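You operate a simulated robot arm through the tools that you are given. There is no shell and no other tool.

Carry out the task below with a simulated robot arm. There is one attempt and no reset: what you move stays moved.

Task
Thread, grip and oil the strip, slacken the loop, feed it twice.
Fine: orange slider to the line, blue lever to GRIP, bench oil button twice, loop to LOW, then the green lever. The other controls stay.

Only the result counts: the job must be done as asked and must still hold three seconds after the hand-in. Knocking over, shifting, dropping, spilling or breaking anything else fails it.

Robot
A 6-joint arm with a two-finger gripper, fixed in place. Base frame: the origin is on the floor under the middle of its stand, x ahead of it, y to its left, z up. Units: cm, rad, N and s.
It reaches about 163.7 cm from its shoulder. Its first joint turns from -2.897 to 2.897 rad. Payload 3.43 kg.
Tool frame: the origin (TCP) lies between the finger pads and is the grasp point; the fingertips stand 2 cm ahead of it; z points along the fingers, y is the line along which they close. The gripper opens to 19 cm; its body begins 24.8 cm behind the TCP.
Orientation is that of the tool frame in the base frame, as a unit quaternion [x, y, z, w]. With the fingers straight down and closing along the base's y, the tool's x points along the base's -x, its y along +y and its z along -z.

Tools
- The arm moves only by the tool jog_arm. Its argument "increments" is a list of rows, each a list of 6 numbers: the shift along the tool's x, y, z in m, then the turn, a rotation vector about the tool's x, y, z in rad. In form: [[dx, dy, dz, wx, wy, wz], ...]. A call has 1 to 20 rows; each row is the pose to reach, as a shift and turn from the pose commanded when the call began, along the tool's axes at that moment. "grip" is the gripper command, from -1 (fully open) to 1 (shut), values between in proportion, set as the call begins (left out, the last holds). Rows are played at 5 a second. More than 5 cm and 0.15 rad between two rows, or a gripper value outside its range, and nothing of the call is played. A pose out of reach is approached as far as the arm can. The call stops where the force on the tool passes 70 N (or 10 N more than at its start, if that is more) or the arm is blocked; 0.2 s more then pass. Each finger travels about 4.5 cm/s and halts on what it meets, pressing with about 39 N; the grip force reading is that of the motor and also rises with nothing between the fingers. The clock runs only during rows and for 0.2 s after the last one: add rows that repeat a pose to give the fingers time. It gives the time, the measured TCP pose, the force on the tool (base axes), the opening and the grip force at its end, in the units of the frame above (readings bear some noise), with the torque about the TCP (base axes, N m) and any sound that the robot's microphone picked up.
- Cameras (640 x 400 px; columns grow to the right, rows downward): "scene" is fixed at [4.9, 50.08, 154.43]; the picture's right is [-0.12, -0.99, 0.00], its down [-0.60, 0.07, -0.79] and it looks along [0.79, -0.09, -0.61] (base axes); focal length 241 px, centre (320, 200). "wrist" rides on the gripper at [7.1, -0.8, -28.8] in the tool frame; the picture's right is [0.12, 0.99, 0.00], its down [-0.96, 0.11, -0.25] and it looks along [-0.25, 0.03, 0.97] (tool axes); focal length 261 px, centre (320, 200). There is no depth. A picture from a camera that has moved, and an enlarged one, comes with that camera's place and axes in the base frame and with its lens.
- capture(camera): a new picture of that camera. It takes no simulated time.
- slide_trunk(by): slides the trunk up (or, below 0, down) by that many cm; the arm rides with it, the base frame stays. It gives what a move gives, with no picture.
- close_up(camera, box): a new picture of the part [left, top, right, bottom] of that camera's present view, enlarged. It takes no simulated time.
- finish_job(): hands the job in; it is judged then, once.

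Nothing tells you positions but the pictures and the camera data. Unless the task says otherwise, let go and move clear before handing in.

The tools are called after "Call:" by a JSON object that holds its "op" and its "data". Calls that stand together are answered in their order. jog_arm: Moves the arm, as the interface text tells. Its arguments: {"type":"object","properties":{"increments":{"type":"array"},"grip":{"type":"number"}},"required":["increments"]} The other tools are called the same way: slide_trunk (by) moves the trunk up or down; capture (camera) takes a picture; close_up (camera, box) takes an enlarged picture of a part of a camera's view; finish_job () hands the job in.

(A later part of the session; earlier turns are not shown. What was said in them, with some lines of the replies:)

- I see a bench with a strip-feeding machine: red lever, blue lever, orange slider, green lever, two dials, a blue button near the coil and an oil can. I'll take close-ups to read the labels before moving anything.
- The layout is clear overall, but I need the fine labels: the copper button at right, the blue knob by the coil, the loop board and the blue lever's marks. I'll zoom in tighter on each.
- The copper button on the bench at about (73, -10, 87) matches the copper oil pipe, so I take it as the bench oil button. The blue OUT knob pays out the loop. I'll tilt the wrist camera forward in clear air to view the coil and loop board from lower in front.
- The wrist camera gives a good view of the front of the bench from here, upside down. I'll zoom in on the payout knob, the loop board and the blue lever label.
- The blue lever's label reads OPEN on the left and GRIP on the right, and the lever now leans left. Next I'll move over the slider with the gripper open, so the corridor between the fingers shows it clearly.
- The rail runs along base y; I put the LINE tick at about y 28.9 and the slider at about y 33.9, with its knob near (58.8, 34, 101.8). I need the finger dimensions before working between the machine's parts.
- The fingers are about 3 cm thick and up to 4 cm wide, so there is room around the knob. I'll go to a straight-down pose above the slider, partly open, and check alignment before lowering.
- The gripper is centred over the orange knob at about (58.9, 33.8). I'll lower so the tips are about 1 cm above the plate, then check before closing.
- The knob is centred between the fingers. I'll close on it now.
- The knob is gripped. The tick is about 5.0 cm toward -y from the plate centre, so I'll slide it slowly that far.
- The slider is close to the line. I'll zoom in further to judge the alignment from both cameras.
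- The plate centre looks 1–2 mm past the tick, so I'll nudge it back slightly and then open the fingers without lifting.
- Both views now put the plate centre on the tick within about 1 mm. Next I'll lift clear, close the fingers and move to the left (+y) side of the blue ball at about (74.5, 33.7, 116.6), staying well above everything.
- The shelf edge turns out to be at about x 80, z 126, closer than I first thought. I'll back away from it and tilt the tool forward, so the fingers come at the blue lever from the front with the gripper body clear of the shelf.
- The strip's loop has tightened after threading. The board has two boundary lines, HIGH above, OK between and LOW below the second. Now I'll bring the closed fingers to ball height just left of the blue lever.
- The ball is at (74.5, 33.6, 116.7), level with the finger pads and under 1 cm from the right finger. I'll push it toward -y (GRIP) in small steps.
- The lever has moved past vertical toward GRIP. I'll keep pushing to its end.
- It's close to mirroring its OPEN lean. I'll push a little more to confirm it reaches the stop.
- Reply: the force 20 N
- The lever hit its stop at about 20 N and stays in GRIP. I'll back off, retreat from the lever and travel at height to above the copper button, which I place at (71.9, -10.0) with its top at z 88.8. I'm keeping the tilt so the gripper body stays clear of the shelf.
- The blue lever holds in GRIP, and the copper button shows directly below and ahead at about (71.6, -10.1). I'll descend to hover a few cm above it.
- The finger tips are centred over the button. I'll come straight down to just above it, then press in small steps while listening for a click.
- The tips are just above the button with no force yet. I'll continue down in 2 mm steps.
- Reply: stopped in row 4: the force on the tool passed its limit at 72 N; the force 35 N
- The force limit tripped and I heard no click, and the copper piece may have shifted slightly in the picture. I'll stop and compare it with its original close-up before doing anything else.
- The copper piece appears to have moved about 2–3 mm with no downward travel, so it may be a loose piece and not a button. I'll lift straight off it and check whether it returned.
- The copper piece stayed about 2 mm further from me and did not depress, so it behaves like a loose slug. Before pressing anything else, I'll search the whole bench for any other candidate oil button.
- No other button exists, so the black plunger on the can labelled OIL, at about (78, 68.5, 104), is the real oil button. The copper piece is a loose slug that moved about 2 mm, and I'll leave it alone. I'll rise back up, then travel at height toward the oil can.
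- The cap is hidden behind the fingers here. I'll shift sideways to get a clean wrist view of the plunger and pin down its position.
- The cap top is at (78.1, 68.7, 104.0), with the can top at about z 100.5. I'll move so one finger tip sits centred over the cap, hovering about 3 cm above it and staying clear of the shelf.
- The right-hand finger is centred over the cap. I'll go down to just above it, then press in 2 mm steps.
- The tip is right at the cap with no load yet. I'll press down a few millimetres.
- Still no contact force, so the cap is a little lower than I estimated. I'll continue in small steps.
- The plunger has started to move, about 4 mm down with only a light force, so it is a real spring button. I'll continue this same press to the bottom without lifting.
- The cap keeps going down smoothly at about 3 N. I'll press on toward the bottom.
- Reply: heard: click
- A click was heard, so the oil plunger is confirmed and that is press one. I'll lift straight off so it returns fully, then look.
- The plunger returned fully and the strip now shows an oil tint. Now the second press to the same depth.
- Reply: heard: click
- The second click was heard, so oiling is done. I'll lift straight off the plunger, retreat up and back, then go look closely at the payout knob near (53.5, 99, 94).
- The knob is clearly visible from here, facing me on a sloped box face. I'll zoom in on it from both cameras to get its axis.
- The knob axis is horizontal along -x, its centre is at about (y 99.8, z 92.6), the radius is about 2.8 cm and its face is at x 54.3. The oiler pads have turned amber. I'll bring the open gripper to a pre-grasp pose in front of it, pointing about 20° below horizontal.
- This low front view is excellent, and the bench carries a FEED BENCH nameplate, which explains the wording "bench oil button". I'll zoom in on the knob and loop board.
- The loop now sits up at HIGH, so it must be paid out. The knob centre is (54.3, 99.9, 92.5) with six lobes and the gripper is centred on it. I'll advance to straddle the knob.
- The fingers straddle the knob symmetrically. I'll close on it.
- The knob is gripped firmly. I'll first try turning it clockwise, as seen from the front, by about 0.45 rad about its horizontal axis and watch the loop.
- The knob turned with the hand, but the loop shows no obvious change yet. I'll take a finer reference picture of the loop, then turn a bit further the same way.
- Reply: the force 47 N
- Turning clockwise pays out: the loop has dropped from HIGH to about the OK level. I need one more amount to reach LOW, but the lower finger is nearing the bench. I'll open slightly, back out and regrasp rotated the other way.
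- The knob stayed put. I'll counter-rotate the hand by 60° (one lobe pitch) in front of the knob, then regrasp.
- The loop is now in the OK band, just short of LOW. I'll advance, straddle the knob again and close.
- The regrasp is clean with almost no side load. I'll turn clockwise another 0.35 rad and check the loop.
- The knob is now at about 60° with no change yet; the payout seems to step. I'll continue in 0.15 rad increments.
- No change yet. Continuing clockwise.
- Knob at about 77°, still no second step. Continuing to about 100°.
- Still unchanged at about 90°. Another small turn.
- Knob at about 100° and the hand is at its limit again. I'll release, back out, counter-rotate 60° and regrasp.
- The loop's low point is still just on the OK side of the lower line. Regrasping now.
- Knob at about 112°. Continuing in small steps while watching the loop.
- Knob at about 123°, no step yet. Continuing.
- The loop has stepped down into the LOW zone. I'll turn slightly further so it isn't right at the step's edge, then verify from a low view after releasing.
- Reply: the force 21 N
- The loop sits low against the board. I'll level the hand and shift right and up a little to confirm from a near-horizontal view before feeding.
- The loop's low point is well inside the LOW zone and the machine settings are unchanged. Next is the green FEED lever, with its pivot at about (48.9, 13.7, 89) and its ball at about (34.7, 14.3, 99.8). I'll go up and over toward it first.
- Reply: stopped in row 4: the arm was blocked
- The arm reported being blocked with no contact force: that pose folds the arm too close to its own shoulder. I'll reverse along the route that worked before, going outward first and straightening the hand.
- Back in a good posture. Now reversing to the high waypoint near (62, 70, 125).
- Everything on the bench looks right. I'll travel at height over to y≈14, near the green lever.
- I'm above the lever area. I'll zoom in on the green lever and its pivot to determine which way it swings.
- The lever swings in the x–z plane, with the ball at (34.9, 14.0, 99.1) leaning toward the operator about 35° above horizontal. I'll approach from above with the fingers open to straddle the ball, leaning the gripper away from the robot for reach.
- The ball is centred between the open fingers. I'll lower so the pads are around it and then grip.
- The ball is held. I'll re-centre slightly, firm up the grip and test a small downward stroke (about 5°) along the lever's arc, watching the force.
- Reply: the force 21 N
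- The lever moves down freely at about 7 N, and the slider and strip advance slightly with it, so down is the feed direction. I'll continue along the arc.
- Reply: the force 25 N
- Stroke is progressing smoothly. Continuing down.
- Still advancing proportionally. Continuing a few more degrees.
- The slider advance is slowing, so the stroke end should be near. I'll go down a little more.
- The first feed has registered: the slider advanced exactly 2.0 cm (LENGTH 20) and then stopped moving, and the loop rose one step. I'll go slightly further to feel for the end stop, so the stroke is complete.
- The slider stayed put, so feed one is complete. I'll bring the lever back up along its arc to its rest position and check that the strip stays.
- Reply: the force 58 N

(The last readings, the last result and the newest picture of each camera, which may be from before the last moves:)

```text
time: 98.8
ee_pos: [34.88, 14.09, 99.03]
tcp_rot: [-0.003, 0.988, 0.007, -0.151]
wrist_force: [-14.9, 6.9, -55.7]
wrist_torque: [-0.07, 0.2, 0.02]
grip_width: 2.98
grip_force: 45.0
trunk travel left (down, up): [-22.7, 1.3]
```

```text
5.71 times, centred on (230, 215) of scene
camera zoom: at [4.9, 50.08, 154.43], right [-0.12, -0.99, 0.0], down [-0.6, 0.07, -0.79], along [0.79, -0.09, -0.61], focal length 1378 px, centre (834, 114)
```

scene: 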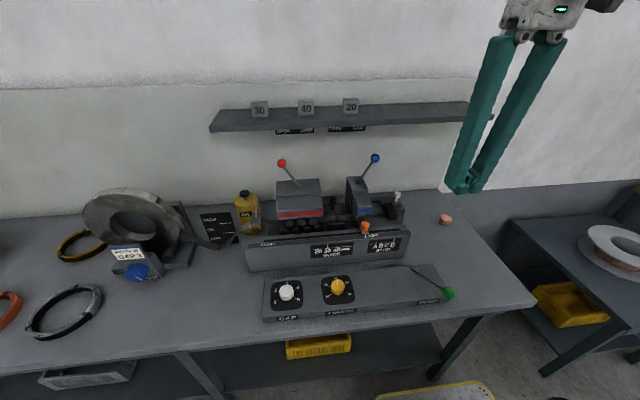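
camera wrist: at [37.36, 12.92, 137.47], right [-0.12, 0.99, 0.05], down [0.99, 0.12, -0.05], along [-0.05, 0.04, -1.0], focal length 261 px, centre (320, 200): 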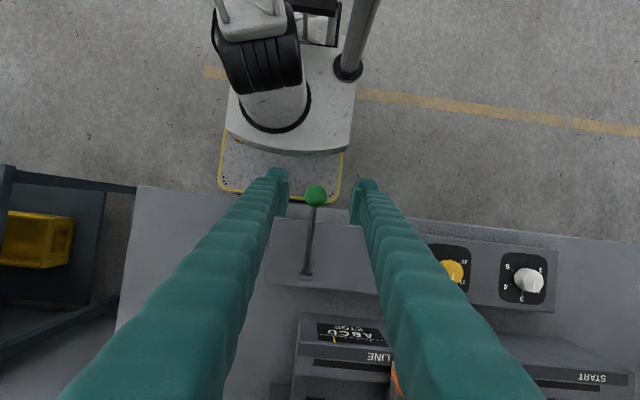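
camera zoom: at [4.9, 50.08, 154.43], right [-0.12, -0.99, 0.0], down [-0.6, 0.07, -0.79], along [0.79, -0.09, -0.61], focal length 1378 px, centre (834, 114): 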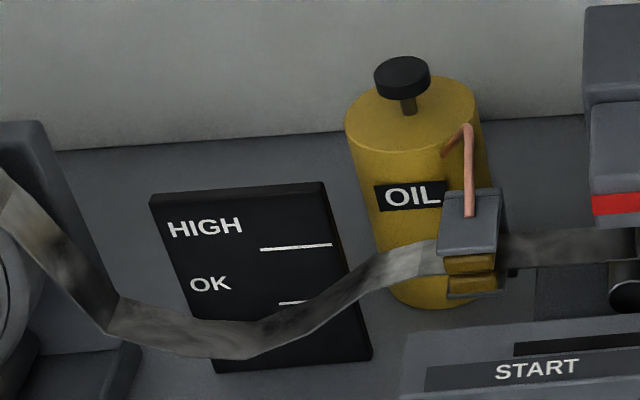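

The lever is back at its top stop and the strip stayed advanced. Now the second feed stroke along the same arc.

Call:
{"op": "jog_arm", "data": {"increments": [[0.0022, 0, 0.0072, 0, 0, 0], [0.004, 0, 0.0145, 0, 0, 0], [0.0055, 0, 0.0218, 0, 0, 0], [0.0067, 0, 0.0293, 0, 0, 0], [0.0077, 0, 0.0367, 0, 0, 0], [0.0081, 0, 0.0442, 0, 0, 0], [0.0084, 0, 0.0517, 0, 0, 0], [0.0084, 0, 0.0593, 0, 0, 0], [0.0084, 0, 0.0669, 0, 0, 0], [0.0077, 0, 0.0744, 0, 0, 0], [0.0069, 0, 0.0819, 0, 0, 0], [0.0055, 0, 0.0892, 0, 0, 0], [0.0038, 0, 0.0965, 0, 0, 0], [0.0038, 0, 0.0965, 0, 0, 0]]}}

Call:
{"op": "close_up", "data": {"camera": "scene", "box": [350, 200, 410, 250]}}

Call:
{"op": "close_up", "data": {"camera": "scene", "box": [180, 180, 280, 250]}}

Call:
{"op": "close_up", "data": {"camera": "scene", "box": [380, 230, 480, 310]}}

```text
time: 101.8
ee_pos: [31.58, 14.03, 90.12]
tcp_rot: [-0.002, 0.989, 0.007, -0.148]
wrist_force: [3.7, -4.8, 4.6]
wrist_torque: [0.03, -0.53, -0.03]
grip_width: 2.95
grip_force: 45.3
trunk travel left (down, up): [-22.7, 1.3]
```

```text
8.00 times, centred on (380, 225) of scene
camera zoom: at [4.9, 50.08, 154.43], right [-0.12, -0.99, 0.0], down [-0.6, 0.07, -0.79], along [0.79, -0.09, -0.61], focal length 1930 px, centre (-160, 0)
```

zoom: 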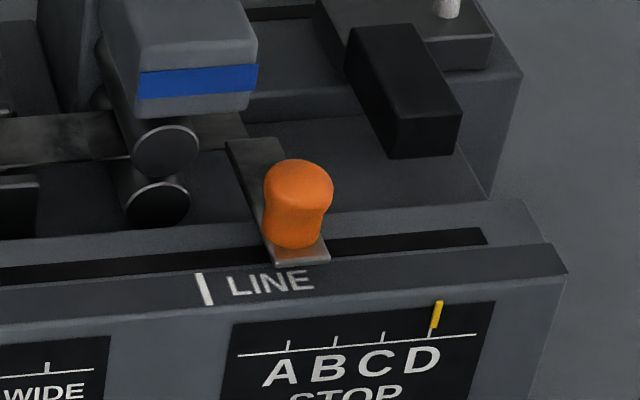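

```text
5.71 times, centred on (230, 215) of scene
camera zoom: at [4.9, 50.08, 154.43], right [-0.12, -0.99, 0.0], down [-0.6, 0.07, -0.79], along [0.79, -0.09, -0.61], focal length 1378 px, centre (834, 114)
```

zoom: 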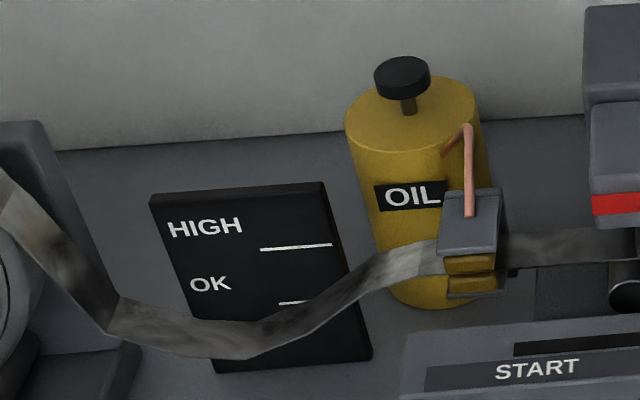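

```text
5.00 times, centred on (430, 270) of scene
camera zoom: at [4.9, 50.08, 154.43], right [-0.12, -0.99, 0.0], down [-0.6, 0.07, -0.79], along [0.79, -0.09, -0.61], focal length 1206 px, centre (-230, -150)
```

zoom: 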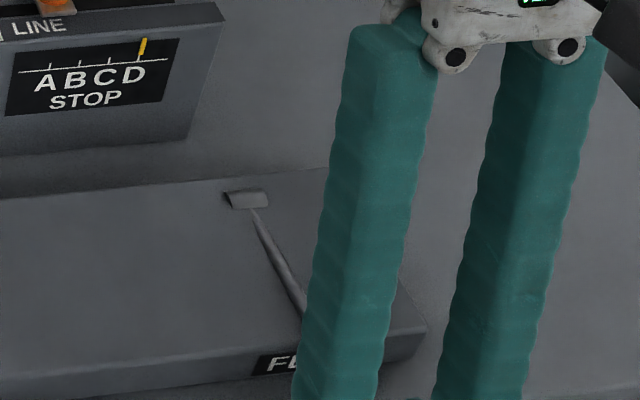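

The second feed advanced the slider another 2.0 cm, 4.0 cm in total. I'll return the lever up to its rest position, stopping just short of forcing the stop.

Call:
{"op": "jog_arm", "data": {"increments": [[0.0031, 0, -0.0146, 0, 0, 0], [0.0046, 0, -0.0296, 0, 0, 0], [0.0046, 0, -0.0448, 0, 0, 0], [0.0039, 0, -0.0598, 0, 0, 0], [0.0017, 0, -0.0747, 0, 0, 0], [-0.0016, 0, -0.0893, 0, 0, 0], [-0.003, 0, -0.0945, 0, 0, 0], [-0.003, 0, -0.0945, 0, 0, 0]]}}

Call:
{"op": "close_up", "data": {"camera": "scene", "box": [340, 180, 480, 310]}}

Call:
{"op": "close_up", "data": {"camera": "wrist", "box": [250, 130, 390, 260]}}

```text
time: 103.5
ee_pos: [34.69, 13.99, 98.95]
tcp_rot: [-0.003, 0.989, 0.008, -0.15]
wrist_force: [-15.0, 15.8, -29.8]
wrist_torque: [-0.07, 0.91, 0.1]
grip_width: 2.98
grip_force: 45.1
trunk travel left (down, up): [-22.7, 1.3]
```

```text
3.08 times, centred on (410, 245) of scene
camera zoom: at [4.9, 50.08, 154.43], right [-0.12, -0.99, 0.0], down [-0.6, 0.07, -0.79], along [0.79, -0.09, -0.61], focal length 742 px, centre (43, 62)
```

zoom: 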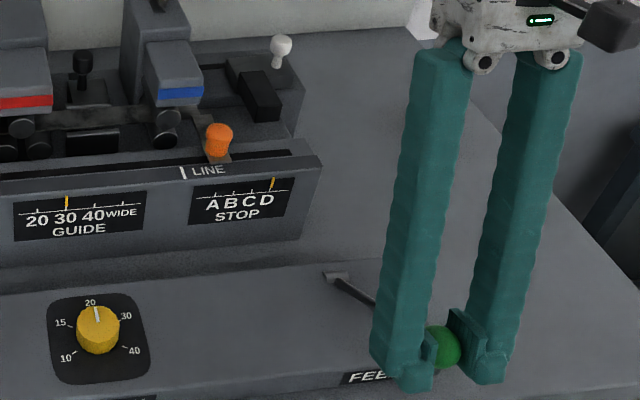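

```text
3.08 times, centred on (320, 195) of wrist
camera zoom: at [36.49, 12.69, 128.54], right [-0.12, 0.99, 0.05], down [0.99, 0.12, -0.05], along [-0.05, 0.04, -1.0], focal length 802 px, centre (320, 215)
```

zoom: 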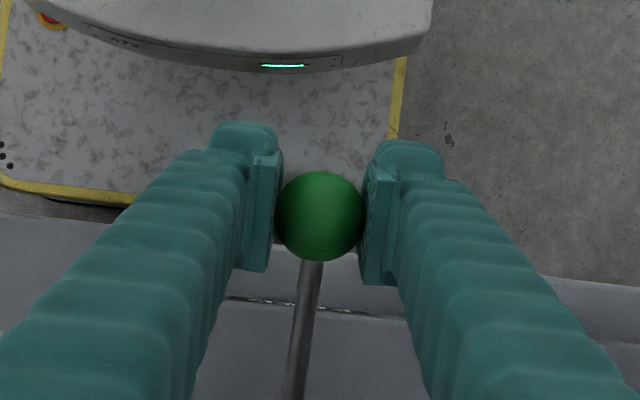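

The lever is back at rest. I'll open the fingers and lift clear of the ball.

Call:
{"op": "jog_arm", "data": {"increments": [[0, 0, 0, 0, 0, 0], [0, 0, 0, 0, 0, 0], [0, 0, 0, 0, 0, 0], [0, 0, -0.02, 0, 0, 0], [0, 0, -0.05, 0, 0, 0], [0, 0, -0.09, 0, 0, 0], [0, 0, -0.13, 0, 0, 0]], "grip": 0.26}}

Call:
{"op": "capture", "data": {"camera": "scene"}}

Call:
{"op": "capture", "data": {"camera": "wrist"}}

Call:
{"op": "close_up", "data": {"camera": "scene", "box": [380, 230, 480, 310]}}

```text
time: 105.2
ee_pos: [38.68, 13.46, 111.51]
tcp_rot: [-0.003, 0.989, 0.007, -0.148]
wrist_force: [-0.3, 0.4, -0.2]
wrist_torque: [0.01, -0.04, 0.0]
grip_width: 7.05
grip_force: 0.0
trunk travel left (down, up): [-22.7, 1.3]
```

```text
taken
```

scene: 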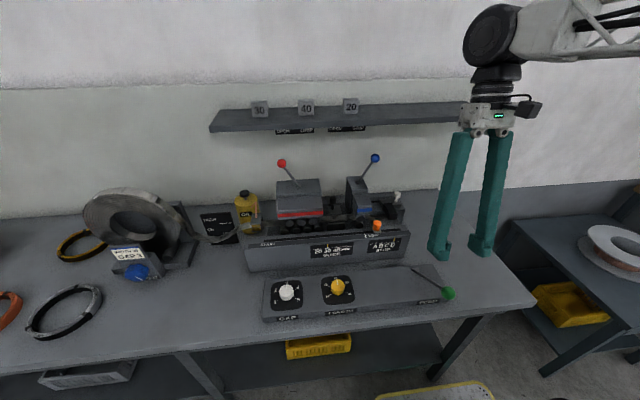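

```text
taken
camera wrist: at [40.44, 12.12, 141.14], right [-0.12, 0.99, 0.05], down [0.99, 0.12, -0.05], along [-0.05, 0.04, -1.0], focal length 261 px, centre (320, 200)
```

wrist: 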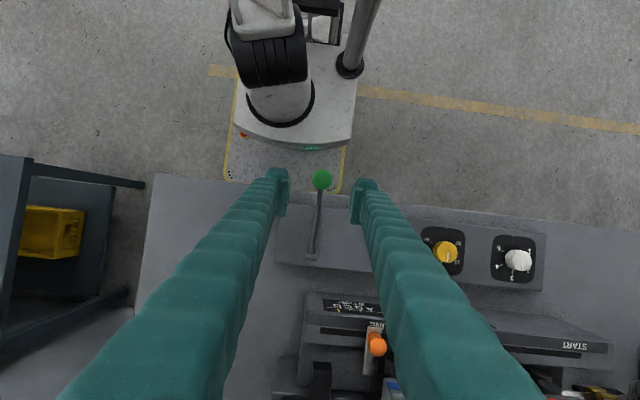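

```text
5.00 times, centred on (430, 270) of scene
camera zoom: at [4.9, 50.08, 154.43], right [-0.12, -0.99, 0.0], down [-0.6, 0.07, -0.79], along [0.79, -0.09, -0.61], focal length 1206 px, centre (-230, -150)
```

zoom: 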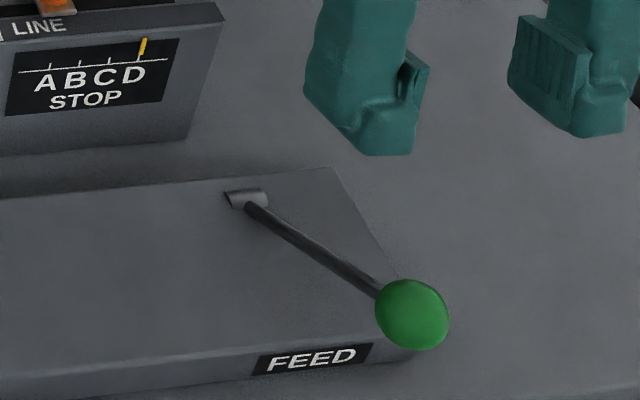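

The lever has stayed at its rest position. I'll check the rest of the bench: the loop, slider, levers, dials and copper slug.

Call:
{"op": "close_up", "data": {"camera": "scene", "box": [180, 180, 280, 250]}}

Call:
{"op": "close_up", "data": {"camera": "scene", "box": [230, 140, 420, 260]}}

Call:
{"op": "close_up", "data": {"camera": "scene", "box": [250, 220, 470, 330]}}

Call:
{"op": "close_up", "data": {"camera": "scene", "box": [60, 180, 270, 320]}}

```text
5.71 times, centred on (230, 215) of scene
camera zoom: at [4.9, 50.08, 154.43], right [-0.12, -0.99, 0.0], down [-0.6, 0.07, -0.79], along [0.79, -0.09, -0.61], focal length 1378 px, centre (834, 114)
```

zoom: 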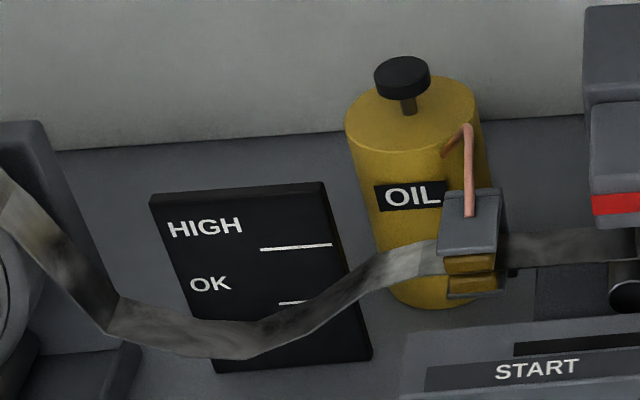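

```text
3.33 times, centred on (325, 200) of scene
camera zoom: at [4.9, 50.08, 154.43], right [-0.12, -0.99, 0.0], down [-0.6, 0.07, -0.79], along [0.79, -0.09, -0.61], focal length 804 px, centre (303, 200)
```

zoom: 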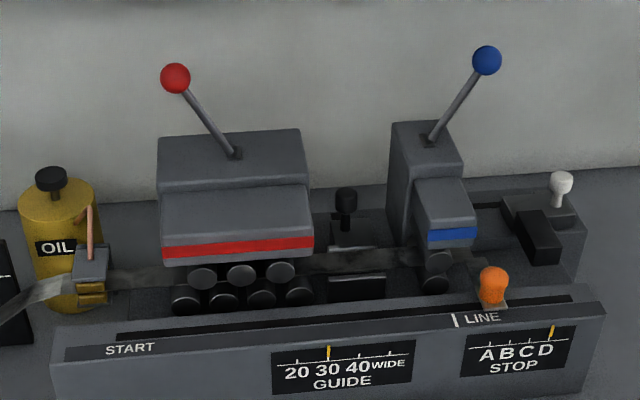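

```text
2.91 times, centred on (360, 275) of scene
camera zoom: at [4.9, 50.08, 154.43], right [-0.12, -0.99, 0.0], down [-0.6, 0.07, -0.79], along [0.79, -0.09, -0.61], focal length 702 px, centre (204, -18)
```

zoom: 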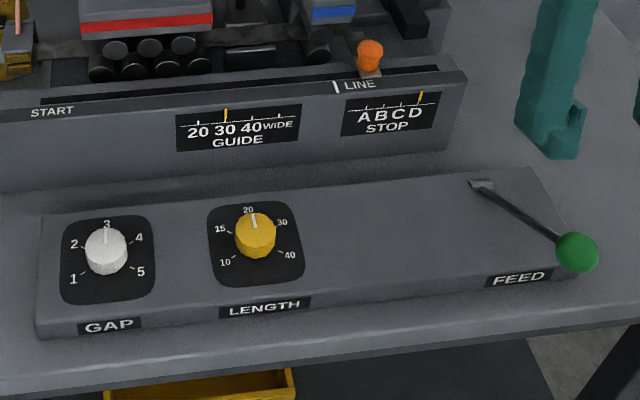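

```text
2.86 times, centred on (165, 250) of scene
camera zoom: at [4.9, 50.08, 154.43], right [-0.12, -0.99, 0.0], down [-0.6, 0.07, -0.79], along [0.79, -0.09, -0.61], focal length 689 px, centre (763, 57)
```

zoom: 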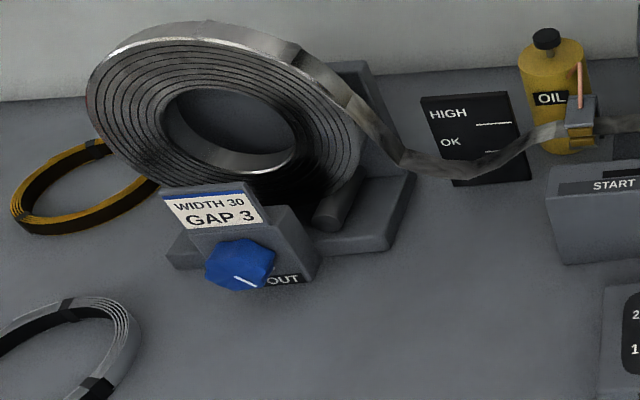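

All other controls are unchanged: red OPEN, GAP 3, LENGTH 20, GUIDE 30, STOP D. Blue is in GRIP, the pads are oiled and the strip has been fed twice. I'll raise the arm well clear, then take a final look.

Call:
{"op": "jog_arm", "data": {"increments": [[0.011, 0, -0.036, 0, 0, 0], [0.022, 0, -0.072, 0, 0, 0], [0.033, 0, -0.108, 0, 0, 0], [0.044, 0, -0.143, 0, 0, 0], [0.044, 0, -0.143, 0, 0, 0], [0.044, 0, -0.143, 0, 0, 0]]}}

Call:
{"op": "capture", "data": {"camera": "scene"}}

Call:
{"op": "close_up", "data": {"camera": "scene", "box": [330, 140, 490, 310]}}

Call:
{"op": "close_up", "data": {"camera": "scene", "box": [410, 195, 490, 245]}}

```text
time: 106.5
ee_pos: [38.62, 13.53, 126.6]
tcp_rot: [-0.003, 0.989, 0.007, -0.149]
wrist_force: [-0.9, 1.0, -0.6]
wrist_torque: [-0.01, -0.01, -0.02]
grip_width: 7.04
grip_force: 0.0
trunk travel left (down, up): [-22.7, 1.3]
```

```text
taken
```

scene: 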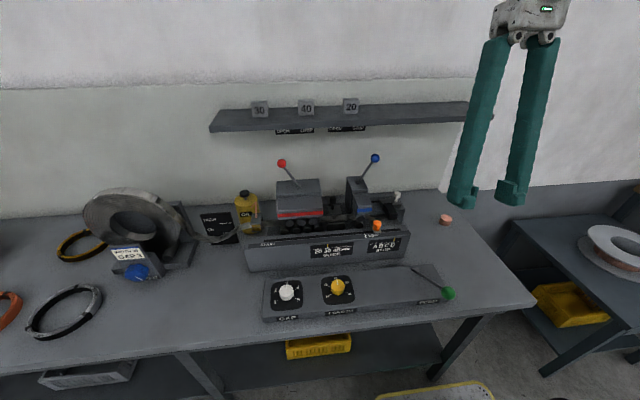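

```text
2.35 times, centred on (410, 225) of scene
camera zoom: at [4.9, 50.08, 154.43], right [-0.12, -0.99, 0.0], down [-0.6, 0.07, -0.79], along [0.79, -0.09, -0.61], focal length 568 px, centre (108, 141)
```

zoom: 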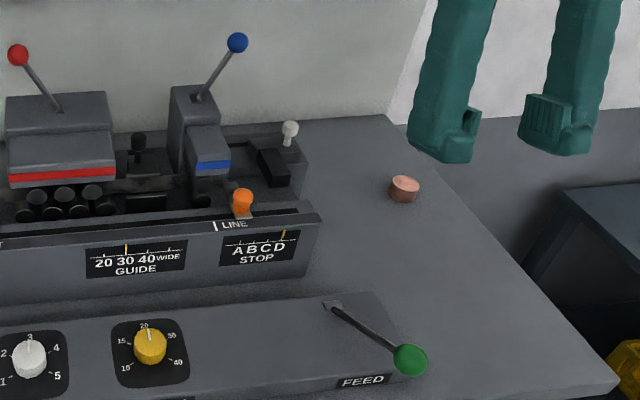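

```text
8.00 times, centred on (450, 220) of scene
camera zoom: at [4.9, 50.08, 154.43], right [-0.12, -0.99, 0.0], down [-0.6, 0.07, -0.79], along [0.79, -0.09, -0.61], focal length 1930 px, centre (-720, 40)
```

zoom: 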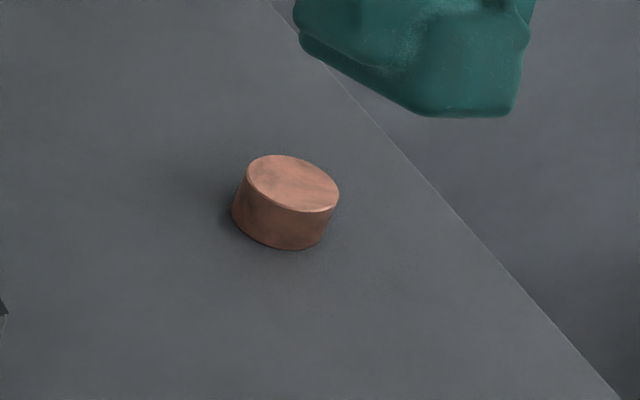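

The arm is clear and everything is settled: slider threaded to the line and then carried on by the feeds, blue lever in GRIP, oil pressed twice, loop slackened to LOW, and the green lever stroked twice and back at rest. The one thing I disturbed is the copper slug, which I nudged about 2 mm when I first took it for the oil button; it is still upright in place. I'm handing the job in.

Call:
{"op": "finish_job", "data": {}}

```text
The job is handed in.
```

I did every step in your order and handed the job in. I don't have a verdict back. I also pressed the wrong object once and moved it slightly.

- **Slider:** I set the orange slider on the line, aligned to within about 1 mm. The two feeds then carried it about 4 cm past the line, because it moves with the strip.
- **Blue lever:** It is at GRIP, against its stop.
- **Oil:** I pressed the plunger on the OIL can twice. I heard a click each time, and the pads turned amber.
- **Loop:** I turned the PAY OUT knob until the loop sat well inside LOW. The first feed then raised it to OK, and it stayed there after the second. I did not slacken it again, since you put the loop before the green lever.
- **Green lever:** I made two full strokes. Each moved the strip about 2.0 cm (LENGTH is set to 20), and the lever is back at rest.
- **Other controls:** Red is at OPEN, GAP at 3, LENGTH at 20, GUIDE at 30 and STOP at D, all as they were.

**Slug moved:** I first took the loose copper slug on the right of the bench for the oil button and pressed it. It slid about 2–3 mm and is still upright. I left it there, because pushing it back risked moving it further. If any shift of another object counts as a failure, this is the one to check.
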